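You operate a simulated robot arm through the tools that you are given. There is no shell and no other tool.

The job below is to be done with a simulated two-armed robot. You get a single attempt, and the scene is never put back.

TASK
Gauge the three tagged chains and drop the worn one in the small grey bin.
Fine: the gauge drops into a worn chain; leave the others in their grooves and put the gauge back. Set down upright: blue gauge.

The check looks at the end state, three seconds after you hand in, the way a careful person would. Anything else that was tipped, shoved, dropped, spilled or broken makes it a failure.

THE ROBOT
Two 7-joint arms with fingered hands on one trunk that stands fixed in place. Base frame: the origin is at the foot of the trunk, x ahead of it, y to its left, z up; the work surface is at about z = 920. Readings come in mm, degrees, newtons and seconds.
The left shoulder is at [40, 124, 1231], the right one opposite. With the tool pointing down near the work surface each hand reaches from about 460 to 840 mm from the base axis, measured 20 degrees to its own side. Payload 3.6 kg a hand.
Tool frame (each hand has its own): the origin (TCP) lies between the finger pads and is the grasp point; the fingertips stand 34 mm ahead of it; z points along the fingers, y is the line along which they close. The gripper opens to 116 mm; its body begins 40 mm behind the TCP. The gripper is a hand of 5 fingers: y runs from the thumb to the fingers, the wrist lies at [-16, -160, -164] in the tool frame, and closing takes about 1.5 s.
Orientation is that of the tool frame in the base frame, as a unit quaternion [x, y, z, w]. With the fingers straight down and the wrist toward the robot, the tool's x, y and z point along [0, 1, 0], [1, 0, 0] and [0, 0, -1] of the base frame.

THE INTERFACE
- The arms move only by the tool apply_moves. It takes "left_targets", "right_targets" or both (then of equal length, played together; a hand with none holds still); each is text: rows parted by semicolons, each of 7 numbers parted by spaces: the shift along the base's x, y, z in mm, then the turn, a rotation vector about the base's x, y, z in degrees, then the gripper command, from -1 (fully open) to 1 (shut), values between in proportion. In form: tx ty tz ax ay az gripper; .... A call has 1 to 20 rows; each row is the pose to reach, as a shift and turn from the pose commanded when the call began. Rows are played at 5 a second. More than 50 mm and 8.6 degrees between two rows, or a gripper value outside its range, and nothing of the call is played. Where a pose cannot be reached the arm comes as near as it can. A force on the tool above 60 N (or 10 N above the force at the start of the call, whichever is more), or a blocked arm, ends the call early, and 0.2 s more pass. Each finger travels about 153 mm/s and halts on what it meets, pressing with about 23 N; the grip force reading is that of the motor and also rises with nothing between the fingers. The clock runs only during rows and for 0.2 s after the last one: add rows that repeat a pose to give the fingers time. It gives the time, the measured TCP pose, the force on the tool (base axes), the opening and the grip force at its end, in the units of the frame above (readings bear some noise), with the torque about the TCP (base axes, N m) and any sound that the robot's microphone picked up.
- Cameras (640 x 400 px; columns grow to the right, rows downward): "scene" is now at [111.1, -49.3, 1419.3]; the picture's right is [-0.50, -0.87, -0.00], its down [-0.33, 0.19, -0.93] and it looks along [0.80, -0.46, -0.38] (base axes); focal length 256 px, centre (320, 200). "left" rides on the left gripper at [-69, -134, -110] in its tool frame; the picture's right is [-0.77, -0.19, 0.61], its down [0.59, -0.58, 0.56] and it looks along [0.25, 0.79, 0.55] (tool axes); focal length 256 px, centre (320, 200). "right" rides on the right gripper at [69, -134, -110] in its tool frame; the picture's right is [-0.77, 0.19, -0.61], its down [-0.59, -0.58, 0.57] and it looks along [-0.25, 0.80, 0.55] (tool axes); focal length 256 px, centre (320, 200). There is no depth. A picture from a camera that has moved, and an enlarged one, comes with that camera's place and axes in the base frame and with its lens. The place of the scene camera against the robot may be out by one fixed shift of up to 12 mm in any direction.
- get_image(camera): a new picture of that camera. The clock stands still meanwhile.
- slide_trunk(by): moves the trunk up (or, below 0, down) by that many mm; the arms and the scene camera ride with it, the base frame stays. It gives what a move gives, with no picture.
- hand_shape(shape, hand): the hand has 5 fingers and takes this shape, open, in about a second: jaw (thumb against the fingers, like two jaws); tri (thumb and two fingers); tip (a fingertip pinch); poke (one finger out to press); point (the index stretched); flat (the hand flat); cup (the hand cupped); fist (a fist). The gripper value then closes the fingers along that shape, each until it touches; the sizes above hold for jaw. It gives what a move gives, with no picture.
- aim_head(pan, tilt): turns the head with the scene camera to pan (to the left, within 86 degrees either way) and tilt (down, from -29 to 69), counted from straight ahead of the robot (the tilt from the chest, where the trunk bows). It gives what a move gives.
- inspect(camera, box): a new picture of the part [left, top, right, bottom] of that camera's present view, enlarged. The clock stands still meanwhile.
- close_job(): hands the job in; it is judged then, once.

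Places have to be worked out from the pictures, the camera data and where the tool is seen. Open the grippers and draw the arms clear of the work before you hand the job in, unless the task says otherwise.

The tools are called after "Emit:" by a JSON object that holds its "method" and its "body". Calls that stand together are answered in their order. apply_moves: Moves the arms, as the interface text tells. Its arguments: {"type":"object","properties":{"left_targets":{"type":"string"},"right_targets":{"type":"string"}},"required":[]} The other tools are called the same way: slide_trunk (by) moves the trunk up or down; hand_shape (shape, hand) gives the hand a shape; aim_head (pan, tilt) turns the head that bears the scene camera; get_image (camera) takes a picture; inspect (camera, box) takes an enlarged picture of a part of a camera's view; close_job () hands the job in.

At the start:

```text
clock: 0.0
left_tcp_pos: [599.0, -11.5, 1364.3]
left_tool_rot: [0.707, 0.707, 0.001, 0.0]
left_contact_force: [-0.2, -0.3, 1.0]
left_moment: [-0.01, 0.04, 0.01]
left_finger_gap: 115.7
left_finger_force: 0.0
left_shape: jaw
right_tcp_pos: [347.0, -453.2, 1279.6]
right_tool_rot: [0.707, 0.707, 0.0, 0.0]
right_contact_force: [0.0, -0.1, 0.2]
right_moment: [0.0, 0.0, 0.01]
right_finger_gap: 116.0
right_finger_force: 0.1
right_shape: jaw
trunk travel left (down, up): [-425.0, 337.0]
head pan, tilt (commanded): [-29.9, 22.2]
```

scene: 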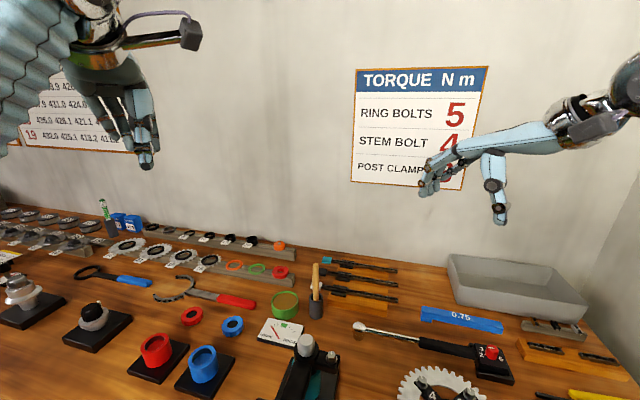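
right: 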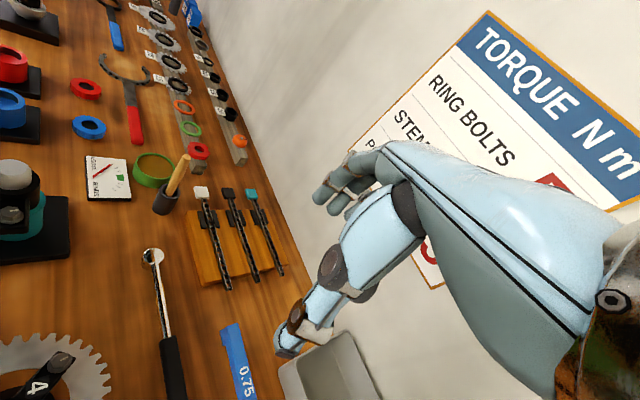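
left: 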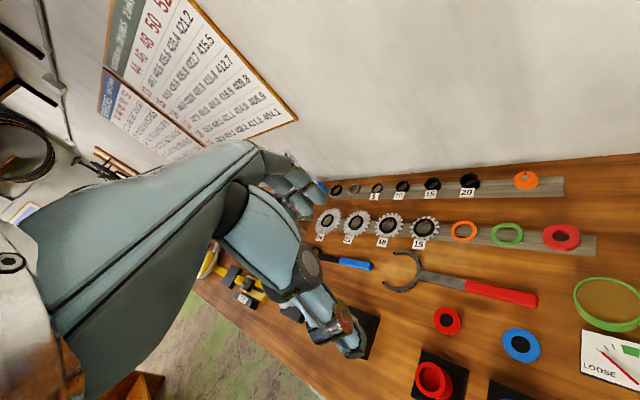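

The first pictures show a wooden tray with three tagged chains, a blue "0.75" gauge and a grey bin on the right side. I'll take enlarged views of that area.

Emit:
{"method": "inspect", "body": {"camera": "scene", "box": [300, 230, 640, 400]}}

Emit:
{"method": "inspect", "body": {"camera": "right", "box": [60, 140, 400, 400]}}

Emit:
{"method": "aim_head", "body": {"pan": -40, "tilt": 45}}

```text
1.88 times, centred on (470, 315) of scene
camera zoom: at [111.1, -49.3, 1419.3], right [-0.5, -0.87, 0.0], down [-0.33, 0.19, -0.93], along [0.8, -0.46, -0.38], focal length 482 px, centre (38, -16)
```

zoom: 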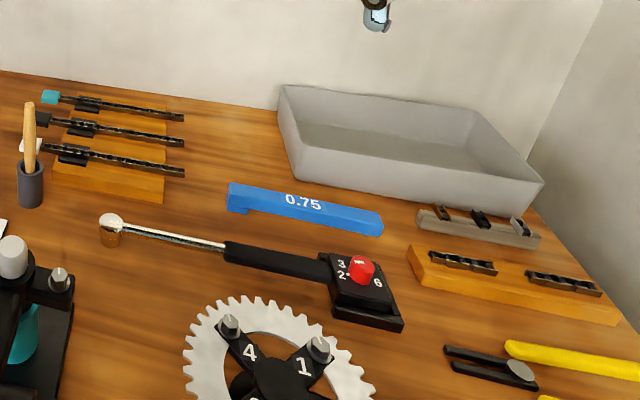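

```text
1.54 times, centred on (230, 270) of right
camera zoom: at [214.6, -383.2, 1389.0], right [0.19, -0.77, 0.61], down [-0.58, -0.59, -0.57], along [0.8, -0.25, -0.55], focal length 394 px, centre (458, 92)
```

zoom: 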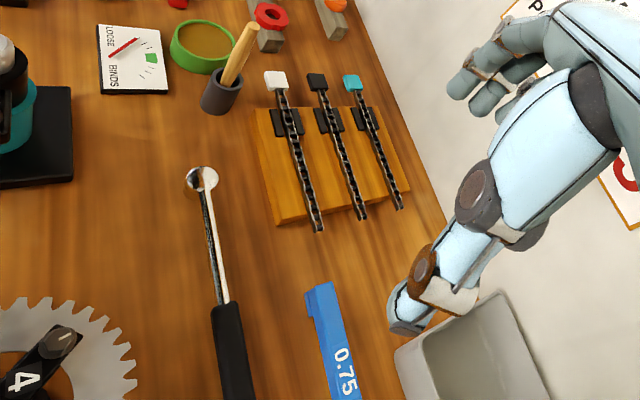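

```text
clock: 0.9
left_tcp_pos: [598.5, -12.2, 1365.8]
left_tool_rot: [0.707, 0.707, -0.001, 0.001]
left_contact_force: [-0.4, -0.2, 0.2]
left_moment: [-0.02, 0.0, -0.03]
left_finger_gap: 115.6
left_finger_force: 0.1
left_shape: jaw
right_tcp_pos: [347.9, -452.1, 1278.2]
right_tool_rot: [0.707, 0.708, 0.0, 0.0]
right_contact_force: [-0.5, 0.5, 0.3]
right_moment: [0.04, 0.0, 0.03]
right_finger_gap: 115.8
right_finger_force: 0.0
right_shape: jaw
trunk travel left (down, up): [-425.0, 337.0]
head pan, tilt (commanded): [-40.0, 45.0]
```

Three chains (white, black and teal tags) lie on a wooden block, each held on a black saddle. I'll look at the new head view and zoom in.

Emit:
{"method": "get_image", "body": {"camera": "scene"}}

```text
taken
camera scene: at [93.0, -55.3, 1384.2], right [-0.64, -0.77, 0.0], down [-0.54, 0.45, -0.71], along [0.54, -0.45, -0.71], focal length 256 px, centre (320, 200)
```

scene: 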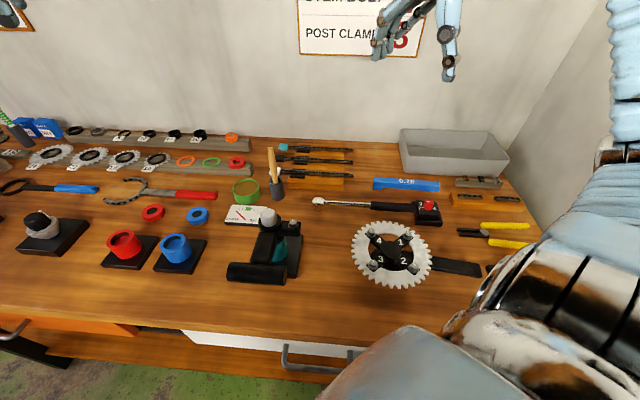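

Emit:
{"method": "inspect", "body": {"camera": "scene", "box": [260, 125, 380, 200]}}

Emit:
{"method": "inspect", "body": {"camera": "scene", "box": [360, 120, 560, 245]}}

```text
5.33 times, centred on (320, 162) of scene
camera zoom: at [93.0, -55.3, 1384.2], right [-0.64, -0.77, 0.0], down [-0.54, 0.45, -0.71], along [0.54, -0.45, -0.71], focal length 1365 px, centre (320, 400)
```

zoom: 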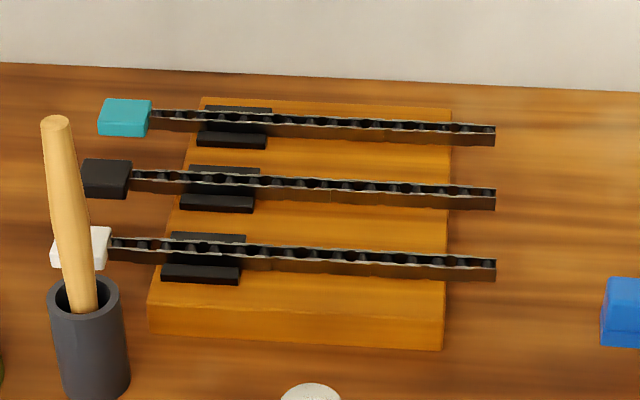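

```text
3.20 times, centred on (460, 182) of scene
camera zoom: at [93.0, -55.3, 1384.2], right [-0.64, -0.77, 0.0], down [-0.54, 0.45, -0.71], along [0.54, -0.45, -0.71], focal length 819 px, centre (-128, 256)
```

zoom: 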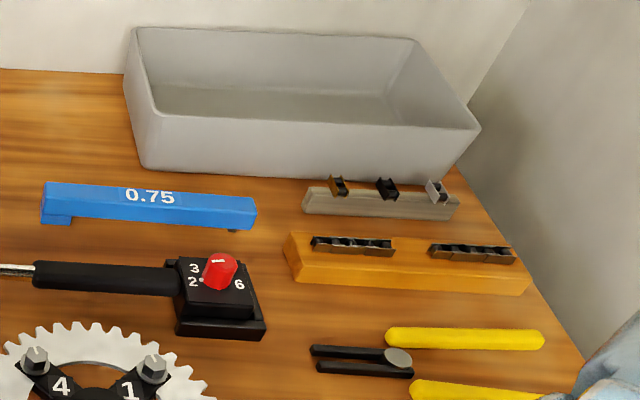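

The chains run along the bench at about 45° in the base frame. I'll enlarge further to see the chain detail and the gauge's feet.

Emit:
{"method": "inspect", "body": {"camera": "scene", "box": [268, 136, 316, 166]}}

Emit:
{"method": "inspect", "body": {"camera": "scene", "box": [312, 140, 360, 170]}}

Emit:
{"method": "inspect", "body": {"camera": "scene", "box": [366, 165, 446, 215]}}

```text
13.33 times, centred on (292, 151) of scene
camera zoom: at [93.0, -55.3, 1384.2], right [-0.64, -0.77, 0.0], down [-0.54, 0.45, -0.71], along [0.54, -0.45, -0.71], focal length 3412 px, centre (693, 853)
```

zoom: 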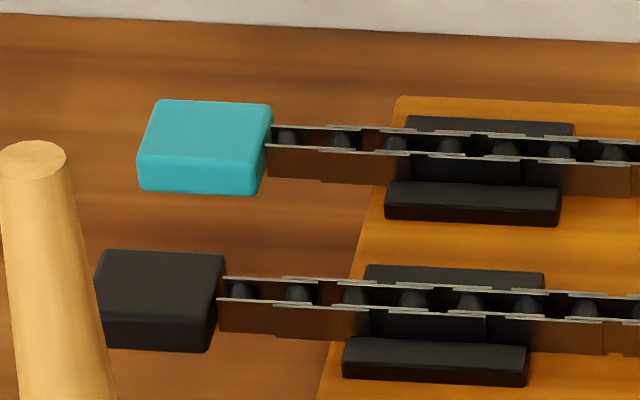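

```text
13.33 times, centred on (336, 155) of scene
camera zoom: at [93.0, -55.3, 1384.2], right [-0.64, -0.77, 0.0], down [-0.54, 0.45, -0.71], along [0.54, -0.45, -0.71], focal length 3412 px, centre (107, 800)
```

zoom: 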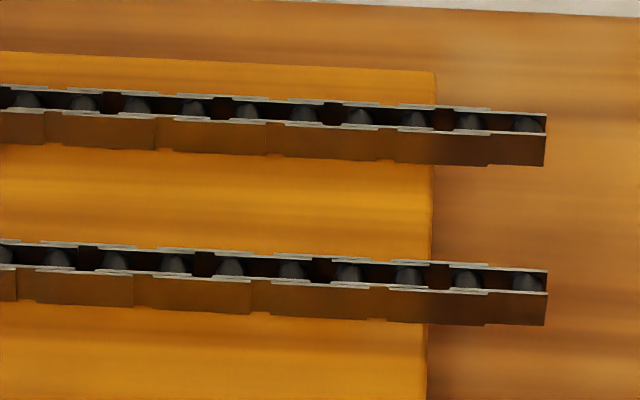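

```text
8.00 times, centred on (406, 190) of scene
camera zoom: at [93.0, -55.3, 1384.2], right [-0.64, -0.77, 0.0], down [-0.54, 0.45, -0.71], along [0.54, -0.45, -0.71], focal length 2047 px, centre (-368, 280)
```

zoom: 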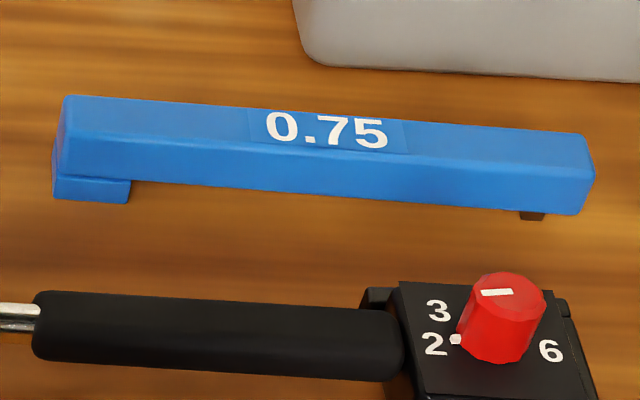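

The zoom re-renders at true resolution, so I can measure chain pitch optically as a first indication. I'll enlarge both ends of all three chains.

Emit:
{"method": "inspect", "body": {"camera": "scene", "box": [284, 138, 308, 153]}}

Emit:
{"method": "inspect", "body": {"camera": "scene", "box": [334, 140, 358, 155]}}

Emit:
{"method": "inspect", "body": {"camera": "scene", "box": [280, 150, 304, 165]}}

Emit:
{"method": "inspect", "body": {"camera": "scene", "box": [334, 152, 358, 167]}}

Emit:
{"method": "inspect", "body": {"camera": "scene", "box": [276, 163, 300, 178]}}

Emit:
{"method": "inspect", "body": {"camera": "scene", "box": [334, 165, 358, 180]}}

```text
16.00 times, centred on (296, 146) of scene
camera zoom: at [93.0, -55.3, 1384.2], right [-0.64, -0.77, 0.0], down [-0.54, 0.45, -0.71], along [0.54, -0.45, -0.71], focal length 4095 px, centre (704, 1072)
```

zoom: 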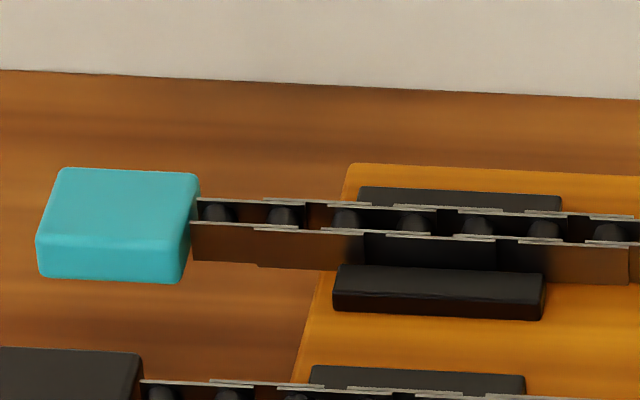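

```text
16.00 times, centred on (346, 148) of scene
camera zoom: at [93.0, -55.3, 1384.2], right [-0.64, -0.77, 0.0], down [-0.54, 0.45, -0.71], along [0.54, -0.45, -0.71], focal length 4095 px, centre (-96, 1040)
```

zoom: 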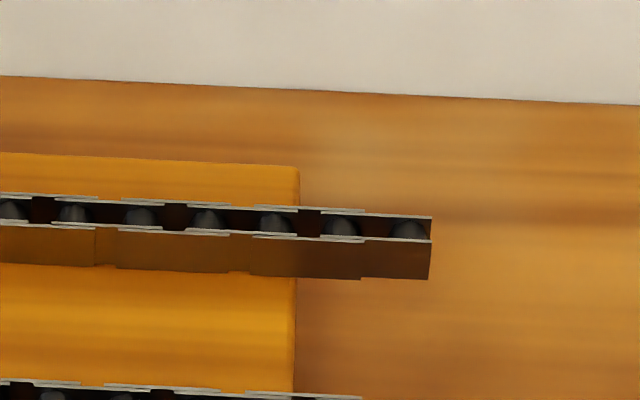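

```text
16.00 times, centred on (292, 158) of scene
camera zoom: at [93.0, -55.3, 1384.2], right [-0.64, -0.77, 0.0], down [-0.54, 0.45, -0.71], along [0.54, -0.45, -0.71], focal length 4095 px, centre (768, 880)
```

zoom: 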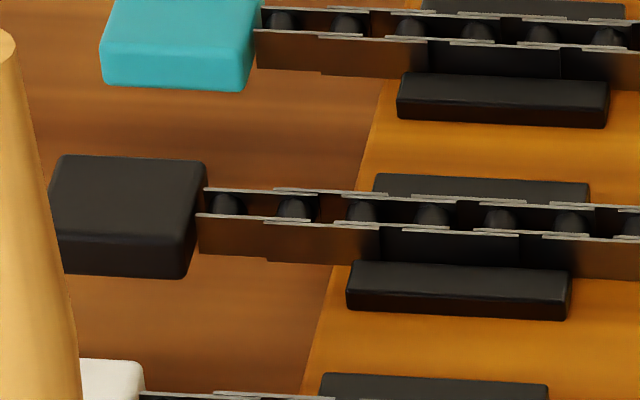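

```text
16.00 times, centred on (346, 160) of scene
camera zoom: at [93.0, -55.3, 1384.2], right [-0.64, -0.77, 0.0], down [-0.54, 0.45, -0.71], along [0.54, -0.45, -0.71], focal length 4095 px, centre (-96, 848)
```

zoom: 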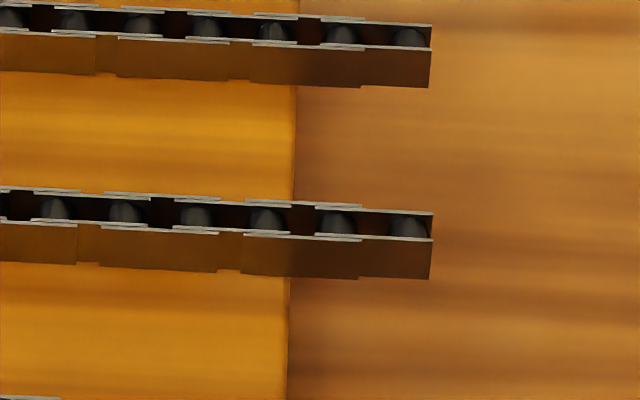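

```text
16.00 times, centred on (288, 170) of scene
camera zoom: at [93.0, -55.3, 1384.2], right [-0.64, -0.77, 0.0], down [-0.54, 0.45, -0.71], along [0.54, -0.45, -0.71], focal length 4095 px, centre (832, 672)
```

zoom: 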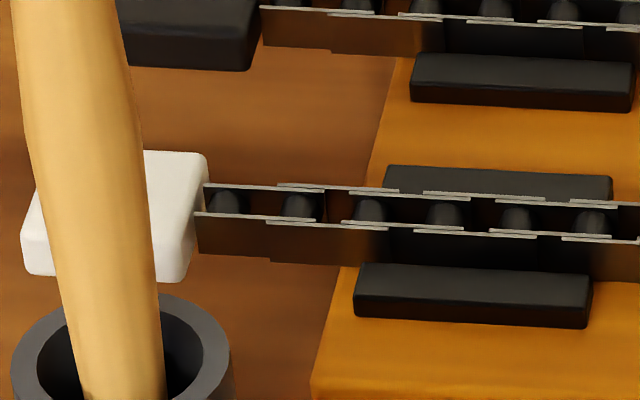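

```text
16.00 times, centred on (346, 172) of scene
camera zoom: at [93.0, -55.3, 1384.2], right [-0.64, -0.77, 0.0], down [-0.54, 0.45, -0.71], along [0.54, -0.45, -0.71], focal length 4095 px, centre (-96, 640)
```

zoom: 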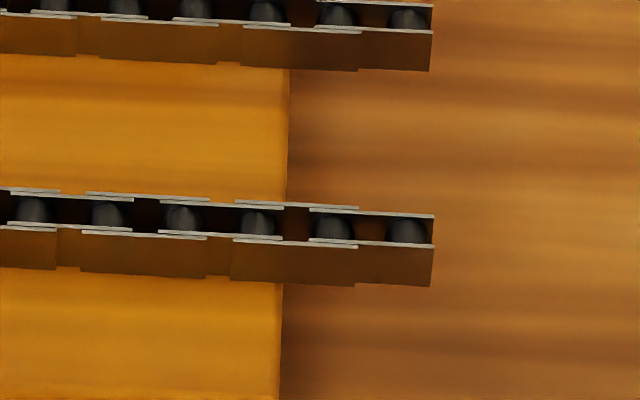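

Total lengths look the same from here, so the wear isn't visible at this scale. I'll bring the right hand's camera nearer (turned -45° to match the bench) to look at the chains and gauge closely.

Emit:
{"method": "apply_moves", "body": {"right_targets": "10 10 -10 0 0 -5 -1; 20 20 -25 0 0 -10 -1; 30 30 -40 0 0 -15 -1; 40 40 -55 0 0 -20 -1; 50 50 -70 0 0 -25 -1; 60 60 -90 0 0 -30 -1; 70 70 -110 0 0 -35 -1; 80 85 -130 0 0 -40 -1; 91 100 -150 0 0 -45 -1; 91 100 -160 0 0 -45 -1; 91 100 -160 0 0 -45 -1"}}

Emit:
{"method": "get_image", "body": {"camera": "right"}}

Emit:
{"method": "get_image", "body": {"camera": "scene"}}

```text
clock: 3.3
left_tcp_pos: [599.7, -12.1, 1364.1]
left_tool_rot: [0.707, 0.707, 0.0, -0.001]
left_contact_force: [1.2, -0.9, -0.2]
left_moment: [0.03, 0.01, 0.05]
left_finger_gap: 115.9
left_finger_force: 0.0
left_shape: jaw
right_tcp_pos: [439.3, -350.7, 1119.7]
right_tool_rot: [0.924, 0.382, 0.0, 0.0]
right_contact_force: [0.3, -0.9, -0.4]
right_moment: [-0.01, 0.0, -0.02]
right_finger_gap: 115.9
right_finger_force: 0.0
right_shape: jaw
trunk travel left (down, up): [-425.0, 337.0]
head pan, tilt (commanded): [-40.0, 45.0]
```

```text
taken
camera right: at [394.5, -208.2, 1229.2], right [-0.41, -0.68, 0.61], down [-0.83, -0.01, -0.56], along [0.39, -0.74, -0.55], focal length 256 px, centre (320, 200)
```

right: 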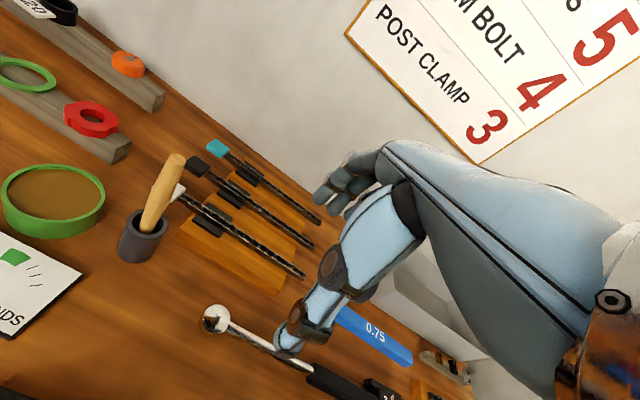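

```text
taken
camera scene: at [93.8, -55.5, 1384.1], right [-0.64, -0.77, 0.0], down [-0.54, 0.46, -0.71], along [0.54, -0.45, -0.71], focal length 256 px, centre (320, 200)
```

scene: 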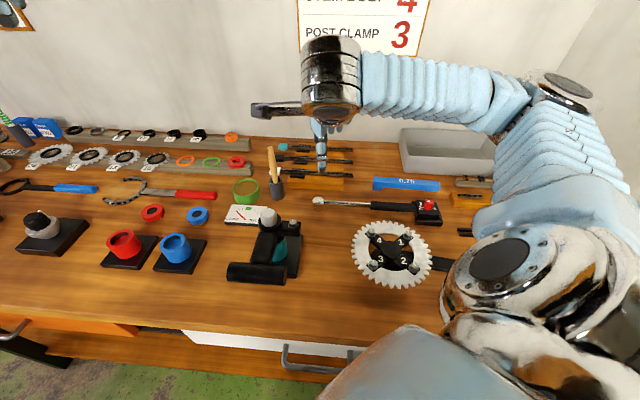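

The hand camera now sees the chains and the gauge past the fingers. I'll enlarge both to triangulate and to check detail.

Emit:
{"method": "inspect", "body": {"camera": "right", "box": [160, 130, 320, 230]}}

Emit:
{"method": "inspect", "body": {"camera": "right", "box": [240, 200, 320, 250]}}

Emit:
{"method": "inspect", "body": {"camera": "right", "box": [160, 130, 240, 180]}}

Emit:
{"method": "inspect", "body": {"camera": "right", "box": [320, 280, 480, 380]}}

```text
4.00 times, centred on (240, 180) of right
camera zoom: at [394.5, -208.2, 1229.2], right [-0.41, -0.68, 0.61], down [-0.83, -0.01, -0.56], along [0.39, -0.74, -0.55], focal length 1024 px, centre (640, 280)
```

zoom: 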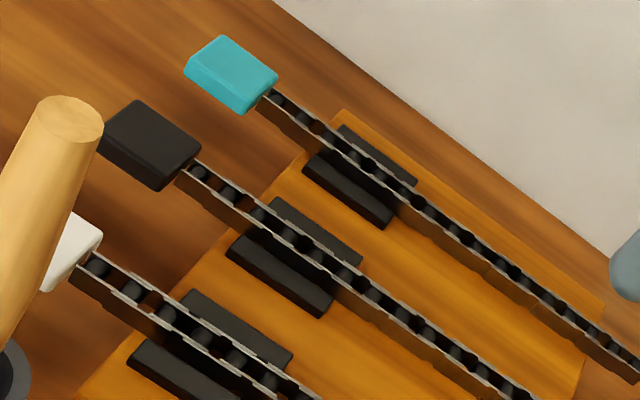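

```text
8.00 times, centred on (280, 225) of right
camera zoom: at [394.5, -208.2, 1229.2], right [-0.41, -0.68, 0.61], down [-0.83, -0.01, -0.56], along [0.39, -0.74, -0.55], focal length 2048 px, centre (640, 0)
```

zoom: 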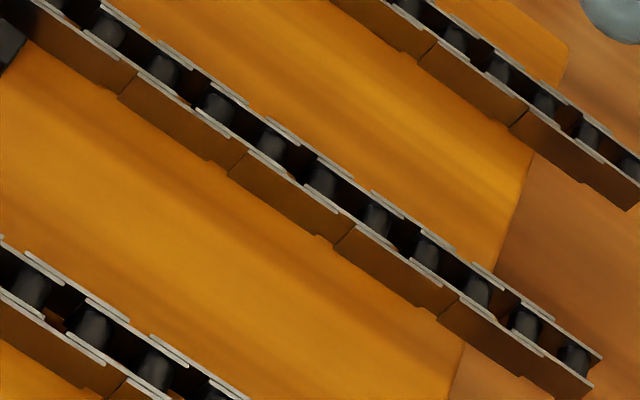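

```text
8.00 times, centred on (200, 155) of right
camera zoom: at [394.5, -208.2, 1229.2], right [-0.41, -0.68, 0.61], down [-0.83, -0.01, -0.56], along [0.39, -0.74, -0.55], focal length 2048 px, centre (1280, 560)
```

zoom: 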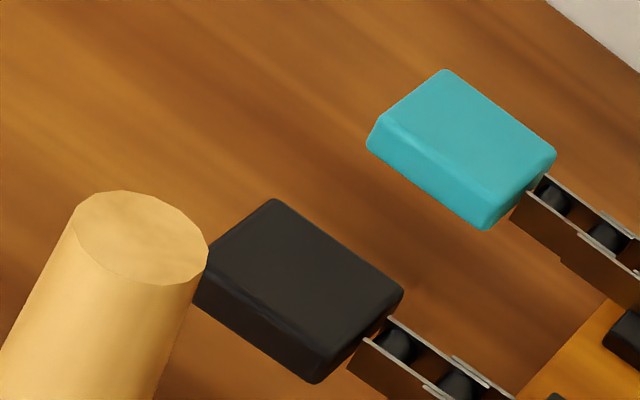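

```text
4.00 times, centred on (400, 330) of right
camera zoom: at [394.5, -208.2, 1229.2], right [-0.41, -0.68, 0.61], down [-0.83, -0.01, -0.56], along [0.39, -0.74, -0.55], focal length 1024 px, centre (0, -320)
```

zoom: 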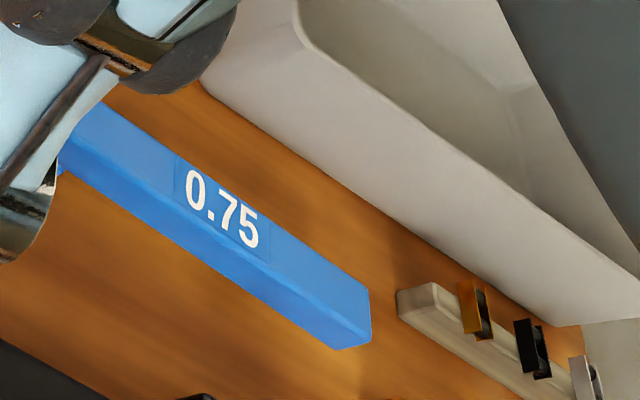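

From both views the gauge lies at roughly (338, -555) along the bench, and the chain tops are at about z 940. I'll move the right hand over the gauge, staying high, to see it closely.

Emit:
{"method": "apply_moves", "body": {"right_targets": "-15 -30 0 0 0 0 -1; -30 -60 0 0 0 0 -1; -45 -90 0 0 0 0 -1; -60 -120 0 0 0 0 -0.6; -75 -150 0 0 0 0 -0.3; -90 -180 -10 0 0 0 -0.2; -101 -203 -20 0 0 0 -0.1; -101 -203 -20 0 0 0 -0.1; -101 -203 -20 0 0 0 -0.1"}}

Emit:
{"method": "get_image", "body": {"camera": "right"}}

Emit:
{"method": "get_image", "body": {"camera": "scene"}}

```text
clock: 5.3
left_tcp_pos: [598.2, -11.4, 1366.6]
left_tool_rot: [0.707, 0.707, -0.001, -0.001]
left_contact_force: [0.3, -0.2, 0.6]
left_moment: [0.03, 0.01, -0.01]
left_finger_gap: 116.1
left_finger_force: 0.1
left_shape: jaw
right_tcp_pos: [336.0, -555.5, 1100.4]
right_tool_rot: [0.924, 0.382, 0.0, 0.001]
right_contact_force: [-0.1, 0.6, 0.1]
right_moment: [0.01, -0.01, 0.04]
right_finger_gap: 64.0
right_finger_force: 0.1
right_shape: jaw
trunk travel left (down, up): [-425.0, 337.0]
head pan, tilt (commanded): [-40.0, 45.0]
```

```text
taken
camera right: at [290.6, -411.1, 1210.1], right [-0.41, -0.67, 0.61], down [-0.82, -0.01, -0.57], along [0.39, -0.74, -0.55], focal length 256 px, centre (320, 200)
```

right: 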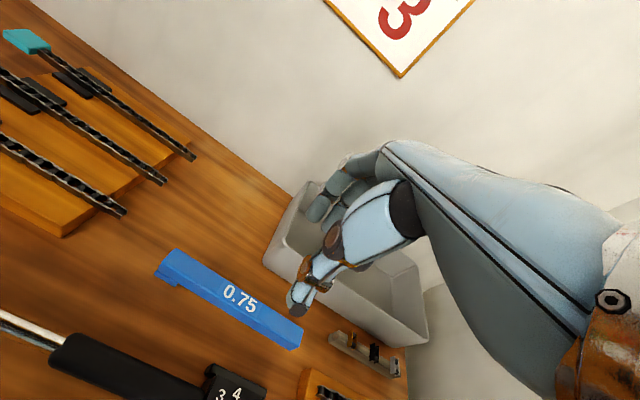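

```text
taken
camera scene: at [92.2, -55.3, 1384.5], right [-0.64, -0.77, 0.0], down [-0.54, 0.46, -0.71], along [0.54, -0.45, -0.71], focal length 256 px, centre (320, 200)
```

scene: 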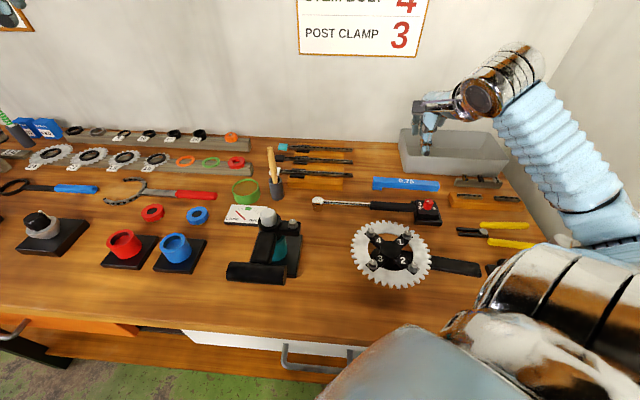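

The gauge is nearly below the TCP. I'll enlarge it for exact corners.

Emit:
{"method": "inspect", "body": {"camera": "right", "box": [150, 240, 310, 340]}}

Emit:
{"method": "inspect", "body": {"camera": "right", "box": [230, 300, 310, 350]}}

Emit:
{"method": "inspect", "body": {"camera": "right", "box": [145, 240, 225, 290]}}

Emit:
{"method": "inspect", "body": {"camera": "scene", "box": [360, 100, 520, 200]}}

```text
4.00 times, centred on (230, 290) of right
camera zoom: at [290.6, -411.1, 1210.1], right [-0.41, -0.67, 0.61], down [-0.82, -0.01, -0.57], along [0.39, -0.74, -0.55], focal length 1024 px, centre (680, -160)
```

zoom: 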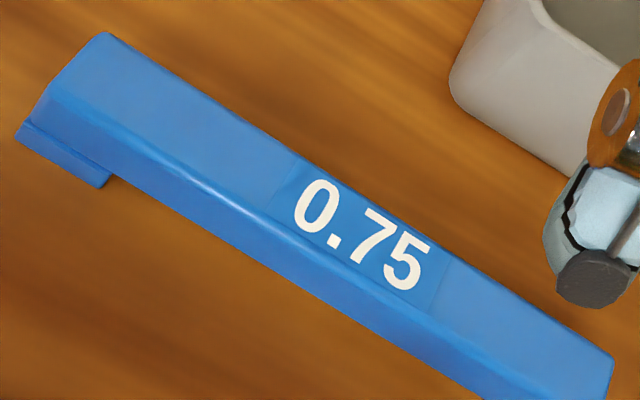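

```text
8.00 times, centred on (270, 325) of right
camera zoom: at [290.6, -411.1, 1210.1], right [-0.41, -0.67, 0.61], down [-0.82, -0.01, -0.57], along [0.39, -0.74, -0.55], focal length 2048 px, centre (720, -800)
```

zoom: 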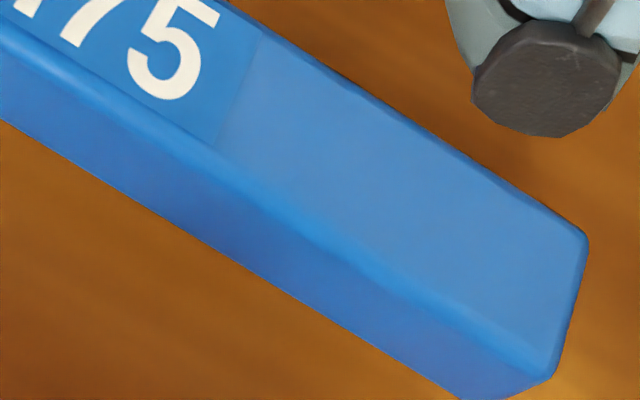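

```text
8.00 times, centred on (185, 265) of right
camera zoom: at [290.6, -411.1, 1210.1], right [-0.41, -0.67, 0.61], down [-0.82, -0.01, -0.57], along [0.39, -0.74, -0.55], focal length 2048 px, centre (1400, -320)
```

zoom: 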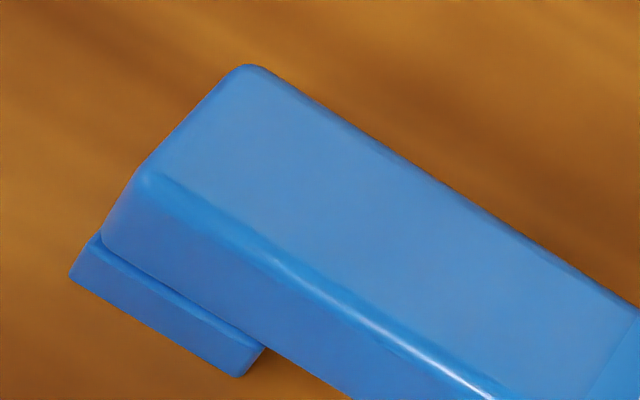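

```text
4.00 times, centred on (440, 150) of scene
camera zoom: at [92.2, -55.3, 1384.5], right [-0.64, -0.77, 0.0], down [-0.54, 0.46, -0.71], along [0.54, -0.45, -0.71], focal length 1024 px, centre (-160, 400)
```

zoom: 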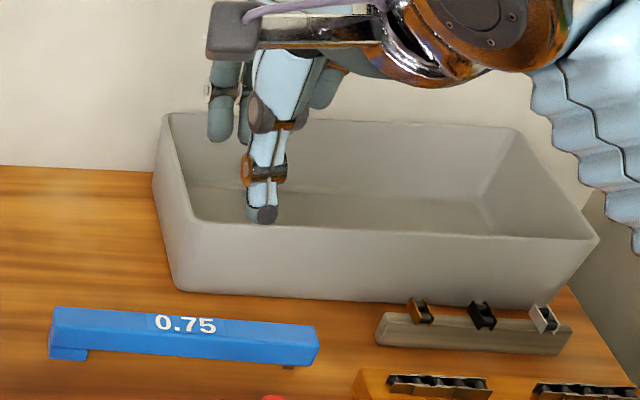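

Gauge: about 172 × 20 mm, top at z≈942, centre near (346, -559), with a wide foot at the left end and a small pin at the right end. I'll shift over its centre, narrow the opening to about 56 mm, and go down partway to verify.

Emit:
{"method": "apply_moves", "body": {"right_targets": "5 -2 -15 0 0 0 0; 9 -3.5 -35 0 0 0 0.04; 9 -3.5 -60 0 0 0 0.04; 9 -3.5 -80 0 0 0 0.04; 9 -3.5 -80 0 0 0 0.04"}}

Emit:
{"method": "get_image", "body": {"camera": "right"}}

Emit:
{"method": "inspect", "body": {"camera": "scene", "box": [360, 130, 472, 200]}}

```text
clock: 6.1
left_tcp_pos: [591.0, -3.3, 1366.5]
left_tool_rot: [0.706, 0.709, 0.0, 0.004]
left_contact_force: [0.4, -0.8, -0.5]
left_moment: [0.06, -0.02, 0.0]
left_finger_gap: 115.7
left_finger_force: 0.0
left_shape: jaw
right_tcp_pos: [357.4, -563.8, 1099.5]
right_tool_rot: [0.91, 0.405, -0.034, 0.081]
right_contact_force: [-0.6, -0.2, -0.6]
right_moment: [0.04, 0.0, -0.03]
right_finger_gap: 55.9
right_finger_force: 0.0
right_shape: jaw
trunk travel left (down, up): [-425.0, 337.0]
head pan, tilt (commanded): [-40.0, 45.0]
stopped in row 4 (right hand): the arm was blocked; the commanded pose is now the measured one
```

```text
taken
camera right: at [305.3, -406.3, 1184.3], right [-0.38, -0.58, 0.72], down [-0.82, -0.15, -0.55], along [0.43, -0.8, -0.42], focal length 256 px, centre (320, 200)
```

right: 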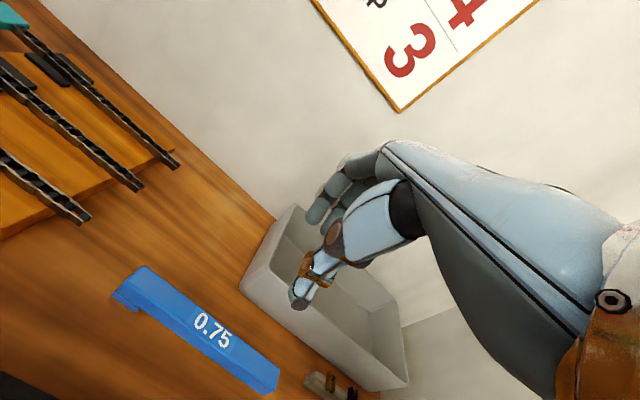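

```text
5.71 times, centred on (416, 165) of scene
camera zoom: at [79.8, -55.1, 1383.0], right [-0.66, -0.75, 0.0], down [-0.53, 0.46, -0.71], along [0.54, -0.47, -0.7], focal length 1462 px, centre (-229, 400)
```

zoom: 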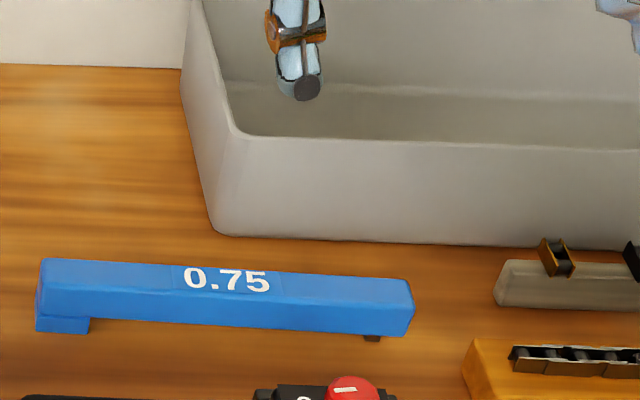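

The arm reports blocked with no tool force, so something near the elbow or forearm is touching. I'll look at the arm before doing anything else.

Emit:
{"method": "get_image", "body": {"camera": "scene"}}

Emit:
{"method": "get_image", "body": {"camera": "left"}}

```text
taken
camera scene: at [79.8, -55.1, 1383.0], right [-0.66, -0.75, 0.0], down [-0.53, 0.46, -0.71], along [0.54, -0.47, -0.7], focal length 256 px, centre (320, 200)
```

scene: 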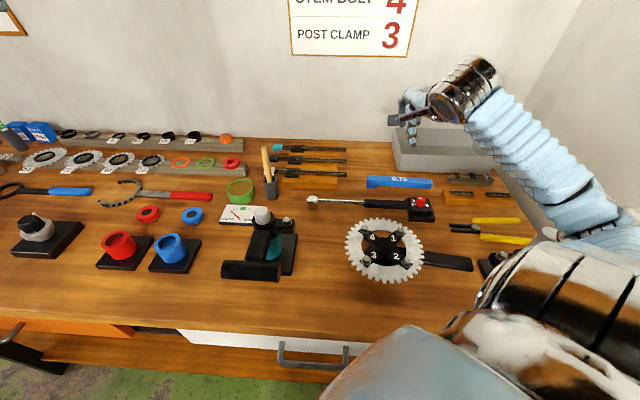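

```text
taken
camera left: at [456.6, -70.7, 1476.5], right [-0.18, -0.77, -0.61], down [-0.58, 0.58, -0.57], along [0.8, 0.25, -0.55], focal length 256 px, centre (320, 200)
```

left: 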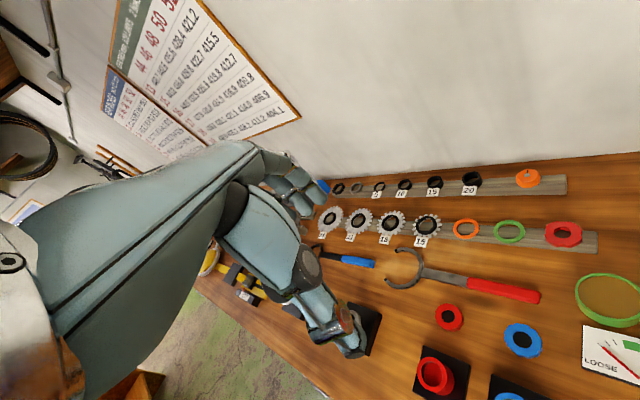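

The elbow hangs low on the right and appears to rest against the bench top. I'll raise the trunk, which lifts the elbow straight off it, and then look again.

Emit:
{"method": "slide_trunk", "body": {"by": 120}}

Emit:
{"method": "get_image", "body": {"camera": "scene"}}

```text
clock: 7.6
left_tcp_pos: [600.9, 2.0, 1484.3]
left_tool_rot: [0.703, 0.711, -0.003, 0.001]
left_contact_force: [-0.5, 1.1, 0.1]
left_moment: [-0.03, 0.02, -0.03]
left_finger_gap: 115.7
left_finger_force: 0.1
left_shape: jaw
right_tcp_pos: [369.2, -558.8, 1217.9]
right_tool_rot: [0.909, 0.408, -0.034, 0.076]
right_contact_force: [-0.1, 0.9, 0.0]
right_moment: [0.0, -0.02, 0.0]
right_finger_gap: 56.2
right_finger_force: 0.0
right_shape: jaw
trunk travel left (down, up): [-545.0, 217.0]
head pan, tilt (commanded): [-40.0, 45.0]
```

```text
taken
camera scene: at [74.0, -51.9, 1505.0], right [-0.64, -0.77, 0.0], down [-0.54, 0.45, -0.71], along [0.54, -0.46, -0.71], focal length 256 px, centre (320, 200)
```

scene: 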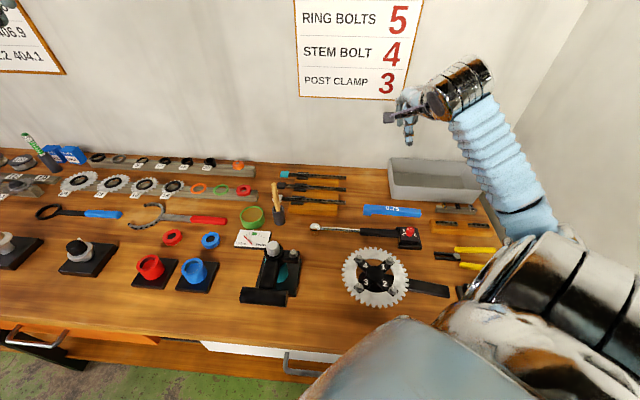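

I'll check the items that were under the elbow to make sure nothing was disturbed.

Emit:
{"method": "inspect", "body": {"camera": "scene", "box": [380, 180, 540, 280]}}

Emit:
{"method": "aim_head", "body": {"pan": -65, "tilt": 50}}

Emit:
{"method": "get_image", "body": {"camera": "scene"}}

```text
4.00 times, centred on (460, 230) of scene
camera zoom: at [74.0, -51.9, 1505.0], right [-0.64, -0.77, 0.0], down [-0.54, 0.45, -0.71], along [0.54, -0.46, -0.71], focal length 1024 px, centre (-240, 80)
```

zoom: 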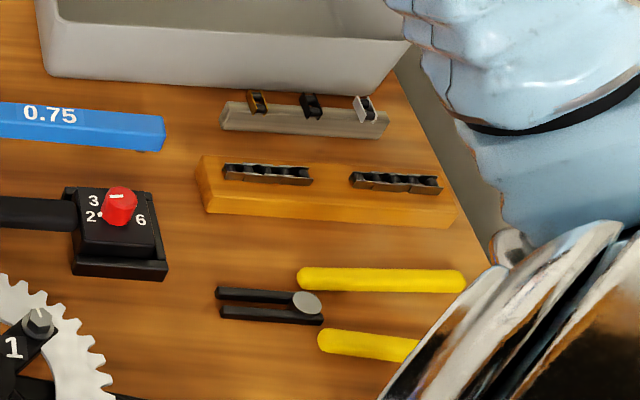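

```text
clock: 8.5
left_tcp_pos: [601.2, -4.2, 1483.9]
left_tool_rot: [0.704, 0.71, -0.001, 0.0]
left_contact_force: [0.4, -0.3, -0.2]
left_moment: [0.0, -0.01, 0.0]
left_finger_gap: 116.0
left_finger_force: 0.0
left_shape: jaw
right_tcp_pos: [369.4, -563.1, 1215.3]
right_tool_rot: [0.91, 0.407, -0.033, 0.075]
right_contact_force: [-0.3, -0.1, -0.1]
right_moment: [0.03, 0.0, 0.0]
right_finger_gap: 55.8
right_finger_force: 0.1
right_shape: jaw
trunk travel left (down, up): [-545.0, 217.0]
head pan, tilt (commanded): [-65.0, 50.0]
```

```text
taken
camera scene: at [44.5, -73.6, 1498.0], right [-0.91, -0.42, 0.0], down [-0.32, 0.69, -0.64], along [0.27, -0.58, -0.77], focal length 256 px, centre (320, 200)
```

scene: 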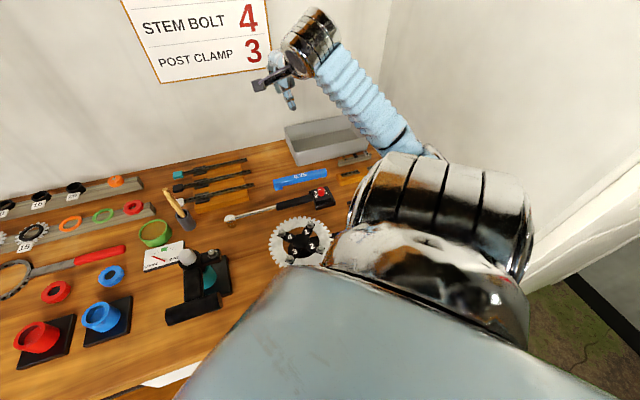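

The bench's right end has a partition wall at about a ≈ -443 mm along the bench, and the elbow swings close to it. I'll look straight at the elbow and wall.

Emit:
{"method": "aim_head", "body": {"pan": -84, "tilt": 45}}

Emit:
{"method": "get_image", "body": {"camera": "scene"}}

```text
clock: 9.3
left_tcp_pos: [601.0, -2.4, 1484.2]
left_tool_rot: [0.704, 0.71, 0.0, 0.002]
left_contact_force: [0.0, 0.2, 1.1]
left_moment: [-0.03, -0.02, 0.0]
left_finger_gap: 115.9
left_finger_force: 0.0
left_shape: jaw
right_tcp_pos: [369.0, -563.3, 1216.4]
right_tool_rot: [0.91, 0.406, -0.033, 0.076]
right_contact_force: [0.1, -0.9, 0.1]
right_moment: [0.0, -0.03, 0.0]
right_finger_gap: 55.8
right_finger_force: 0.1
right_shape: jaw
trunk travel left (down, up): [-545.0, 217.0]
head pan, tilt (commanded): [-84.0, 45.0]
```

```text
taken
camera scene: at [20.3, -84.6, 1504.9], right [-0.99, -0.11, 0.0], down [-0.07, 0.7, -0.71], along [0.07, -0.7, -0.71], focal length 256 px, centre (320, 200)
```

scene: 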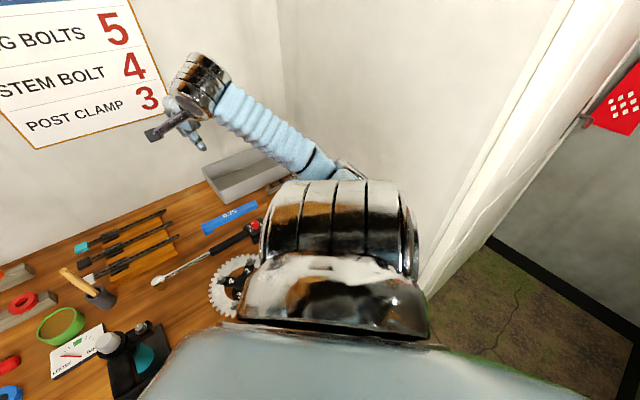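

The elbow is beside the partition, so I'll first move the hand left and forward and square its orientation, which draws the elbow off the wall. Then I'll raise the trunk another 100 so the arm reaches down more extended.

Emit:
{"method": "apply_moves", "body": {"right_targets": "7 12 0 1 0 -0.3 0.04; 14 25 0 2 0 -0.6 0.04; 21 38 -5 3 0 -0.9 0.04; 28 50 -12 4 0 -1.2 0.04; 35 63 -20 5 -0.1 -1.5 0.04; 42 75 -28 6 -0.1 -1.8 0.04; 50 88 -36 7 -0.1 -2.1 0.04; 57 100 -46 8 -0.2 -2.4 0.04; 64 113 -56 8.8 -0.2 -2.7 0.04; 69 125 -66 9.5 -0.2 -3 0.04; 69 125 -66 9.5 -0.2 -3 0.04"}}

Emit:
{"method": "slide_trunk", "body": {"by": 100}}

Emit:
{"method": "get_image", "body": {"camera": "scene"}}

```text
clock: 11.8
left_tcp_pos: [600.4, -2.6, 1486.6]
left_tool_rot: [0.704, 0.71, 0.0, 0.001]
left_contact_force: [0.0, -0.2, 0.6]
left_moment: [-0.01, 0.04, -0.06]
left_finger_gap: 115.8
left_finger_force: 0.0
left_shape: jaw
right_tcp_pos: [438.3, -437.8, 1151.9]
right_tool_rot: [0.923, 0.385, 0.001, -0.001]
right_contact_force: [0.3, 0.4, 0.0]
right_moment: [-0.01, -0.03, -0.01]
right_finger_gap: 56.0
right_finger_force: 0.1
right_shape: jaw
trunk travel left (down, up): [-545.0, 217.0]
head pan, tilt (commanded): [-84.0, 45.0]
```

```text
clock: 13.1
left_tcp_pos: [601.2, -2.3, 1584.7]
left_tool_rot: [0.703, 0.711, -0.002, 0.0]
left_contact_force: [-0.1, -0.1, -0.6]
left_moment: [-0.02, -0.02, -0.02]
left_finger_gap: 116.0
left_finger_force: 0.0
left_shape: jaw
right_tcp_pos: [438.5, -438.8, 1249.6]
right_tool_rot: [0.923, 0.385, 0.0, -0.001]
right_contact_force: [0.5, 0.6, 0.5]
right_moment: [-0.02, 0.01, 0.0]
right_finger_gap: 55.8
right_finger_force: 0.0
right_shape: jaw
trunk travel left (down, up): [-645.0, 117.0]
head pan, tilt (commanded): [-84.0, 45.0]
```

```text
taken
camera scene: at [15.0, -84.4, 1605.1], right [-0.99, -0.1, 0.0], down [-0.07, 0.7, -0.71], along [0.07, -0.7, -0.71], focal length 256 px, centre (320, 200)
```

scene: 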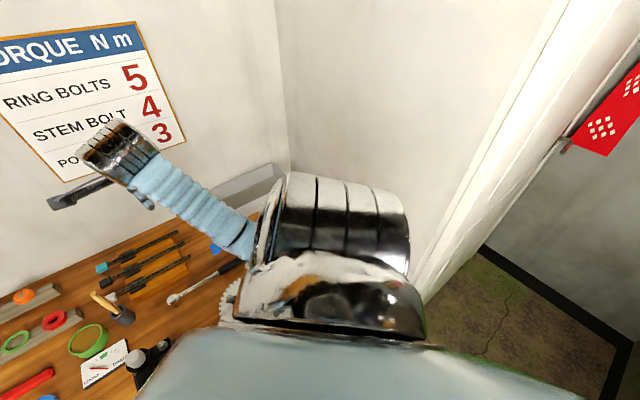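

Orientation is square again. I'll lower first at this spot, then go over to the gauge, watching for any block.

Emit:
{"method": "apply_moves", "body": {"right_targets": "0 0 -20 0 0 0 0.04; 0 0 -50 0 0 0 0.04; 0 0 -80 0 0 0 0.04; 0 0 -110 0 0 0 0.04; 0 0 -130 0 0 0 0.04; -10 -13 -140 0 0 0 0.04; -25 -33 -150 0 0 0 0.04; -40 -53 -160 0 0 0 0.04; -55 -73 -170 0 0 0 0.04; -70 -93 -175 0 0 0 0.04; -82 -108 -180 0 0 0 0.04; -92 -121 -185 0 0 0 0.04; -92 -121 -185 0 0 0 0.04"}}

Emit:
{"method": "get_image", "body": {"camera": "right"}}

Emit:
{"method": "get_image", "body": {"camera": "scene"}}

```text
clock: 15.9
left_tcp_pos: [601.3, -2.8, 1585.5]
left_tool_rot: [0.704, 0.711, -0.002, 0.0]
left_contact_force: [-0.3, 0.1, -0.4]
left_moment: [0.0, -0.02, 0.01]
left_finger_gap: 116.0
left_finger_force: 0.1
left_shape: jaw
right_tcp_pos: [346.5, -558.2, 1065.0]
right_tool_rot: [0.923, 0.385, 0.001, -0.001]
right_contact_force: [0.4, 0.6, 0.7]
right_moment: [0.01, 0.02, 0.01]
right_finger_gap: 55.9
right_finger_force: 0.1
right_shape: jaw
trunk travel left (down, up): [-645.0, 117.0]
head pan, tilt (commanded): [-84.0, 45.0]
```

```text
taken
camera right: at [300.4, -415.7, 1175.5], right [-0.41, -0.68, 0.61], down [-0.82, -0.01, -0.57], along [0.39, -0.73, -0.56], focal length 256 px, centre (320, 200)
```

right: 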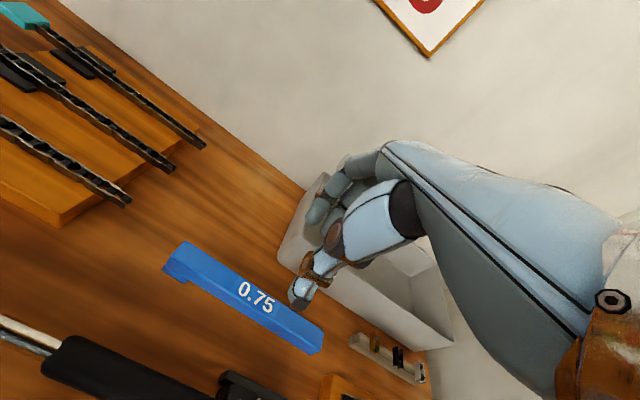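

```text
taken
camera scene: at [14.9, -84.1, 1605.2], right [-0.99, -0.1, 0.0], down [-0.07, 0.7, -0.71], along [0.07, -0.7, -0.71], focal length 256 px, centre (320, 200)
```

scene: 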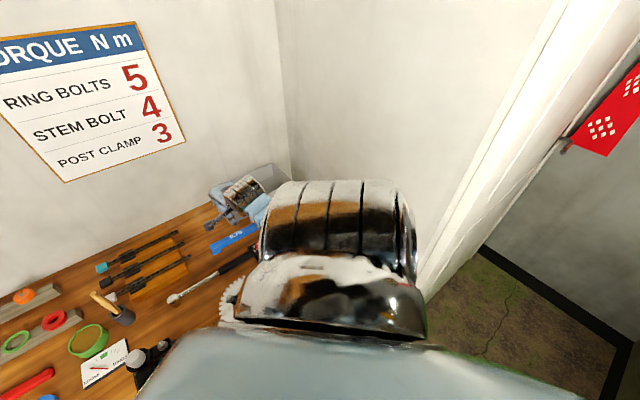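

No block this time, and the TCP is at (346.5, -558, 1065). I'll enlarge to refine the gauge centre and direction relative to the tool.

Emit:
{"method": "inspect", "body": {"camera": "right", "box": [155, 230, 235, 280]}}

Emit:
{"method": "inspect", "body": {"camera": "right", "box": [250, 310, 330, 360]}}

```text
8.00 times, centred on (195, 255) of right
camera zoom: at [300.4, -415.7, 1175.5], right [-0.41, -0.68, 0.61], down [-0.82, -0.01, -0.57], along [0.39, -0.73, -0.56], focal length 2048 px, centre (1320, -240)
```

zoom: 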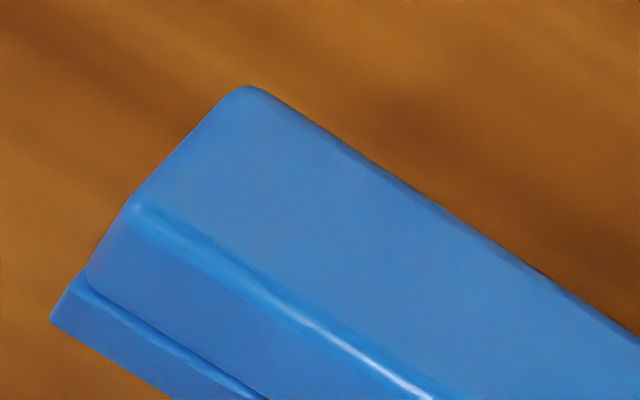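

```text
8.00 times, centred on (290, 335) of right
camera zoom: at [300.4, -415.7, 1175.5], right [-0.41, -0.68, 0.61], down [-0.82, -0.01, -0.57], along [0.39, -0.73, -0.56], focal length 2048 px, centre (560, -880)
```

zoom: 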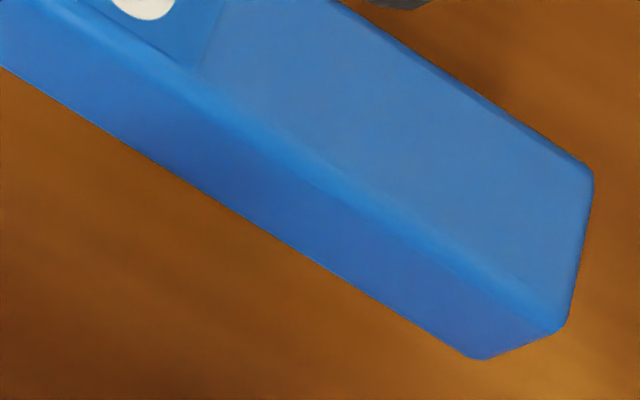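

The gauge centre is within ~2 mm of the TCP and it is turned about -1.8° from the bench axis. I'll match that turn and descend to grasp height (tips ≈ 926), keeping the fingers open at 56.

Emit:
{"method": "apply_moves", "body": {"right_targets": "-1.4 -1.4 -15 0 0 -1 0.04; -1.4 -1.4 -35 0 0 -1.8 0.04; -1.4 -1.4 -55 0 0 -1.8 0.04; -1.4 -1.4 -70 0 0 -1.8 0.04; -1.4 -1.4 -85 0 0 -1.8 0.04; -1.4 -1.4 -95 0 0 -1.8 0.04; -1.4 -1.4 -104 0 0 -1.8 0.04; -1.4 -1.4 -104 0 0 -1.8 0.04"}}

Emit:
{"method": "get_image", "body": {"camera": "right"}}

Emit:
{"method": "aim_head", "body": {"pan": -50, "tilt": 50}}

Emit:
{"method": "get_image", "body": {"camera": "scene"}}

```text
clock: 17.2
left_tcp_pos: [598.2, 5.6, 1585.3]
left_tool_rot: [0.703, 0.712, -0.002, 0.002]
left_contact_force: [0.8, -1.1, -0.6]
left_moment: [0.07, 0.06, 0.06]
left_finger_gap: 115.8
left_finger_force: 0.1
left_shape: jaw
right_tcp_pos: [351.8, -560.8, 994.4]
right_tool_rot: [0.927, 0.374, 0.008, 0.019]
right_contact_force: [-26.7, 30.9, 35.2]
right_moment: [-1.38, -0.5, -0.5]
right_finger_gap: 49.7
right_finger_force: 0.1
right_shape: jaw
trunk travel left (down, up): [-645.0, 117.0]
head pan, tilt (commanded): [-84.0, 45.0]
stopped in row 6 (right hand): the force on the tool passed its limit at 63 N (the readings are from after the stop); the commanded pose is now the measured one
```

```text
taken
camera right: at [306.8, -413.9, 1099.9], right [-0.44, -0.65, 0.62], down [-0.81, -0.01, -0.59], along [0.39, -0.76, -0.52], focal length 256 px, centre (320, 200)
```

right: 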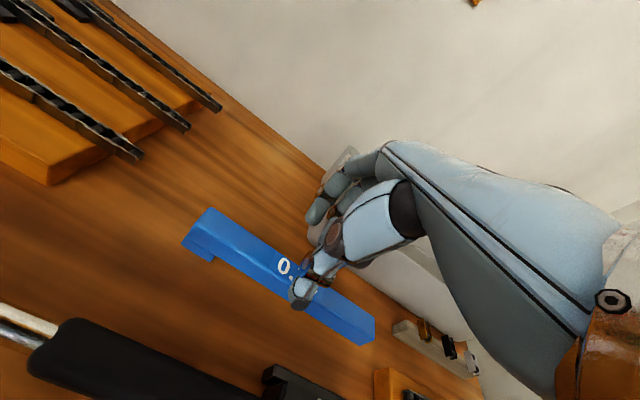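

```text
clock: 18.2
left_tcp_pos: [595.7, 6.3, 1586.9]
left_tool_rot: [0.703, 0.711, -0.002, 0.003]
left_contact_force: [0.3, -0.4, -0.5]
left_moment: [0.01, 0.01, 0.01]
left_finger_gap: 116.0
left_finger_force: 0.1
left_shape: jaw
right_tcp_pos: [348.5, -559.7, 995.9]
right_tool_rot: [0.928, 0.373, 0.007, 0.016]
right_contact_force: [-14.4, 23.8, 23.2]
right_moment: [-0.98, -0.48, -0.05]
right_finger_gap: 50.9
right_finger_force: 0.0
right_shape: jaw
trunk travel left (down, up): [-645.0, 117.0]
head pan, tilt (commanded): [-50.0, 50.0]
```

```text
taken
camera scene: at [51.1, -54.5, 1598.8], right [-0.77, -0.64, 0.0], down [-0.49, 0.58, -0.65], along [0.42, -0.5, -0.76], focal length 256 px, centre (320, 200)
```

scene: 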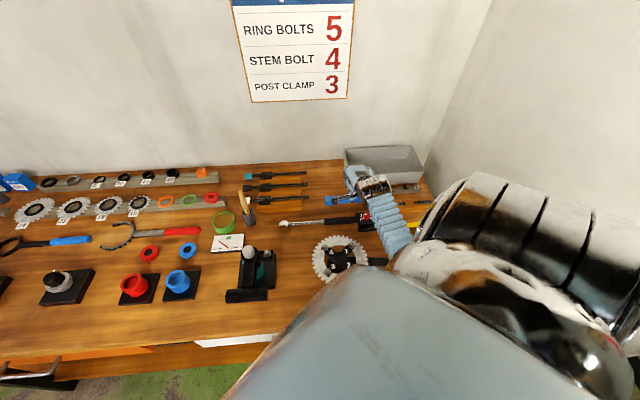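

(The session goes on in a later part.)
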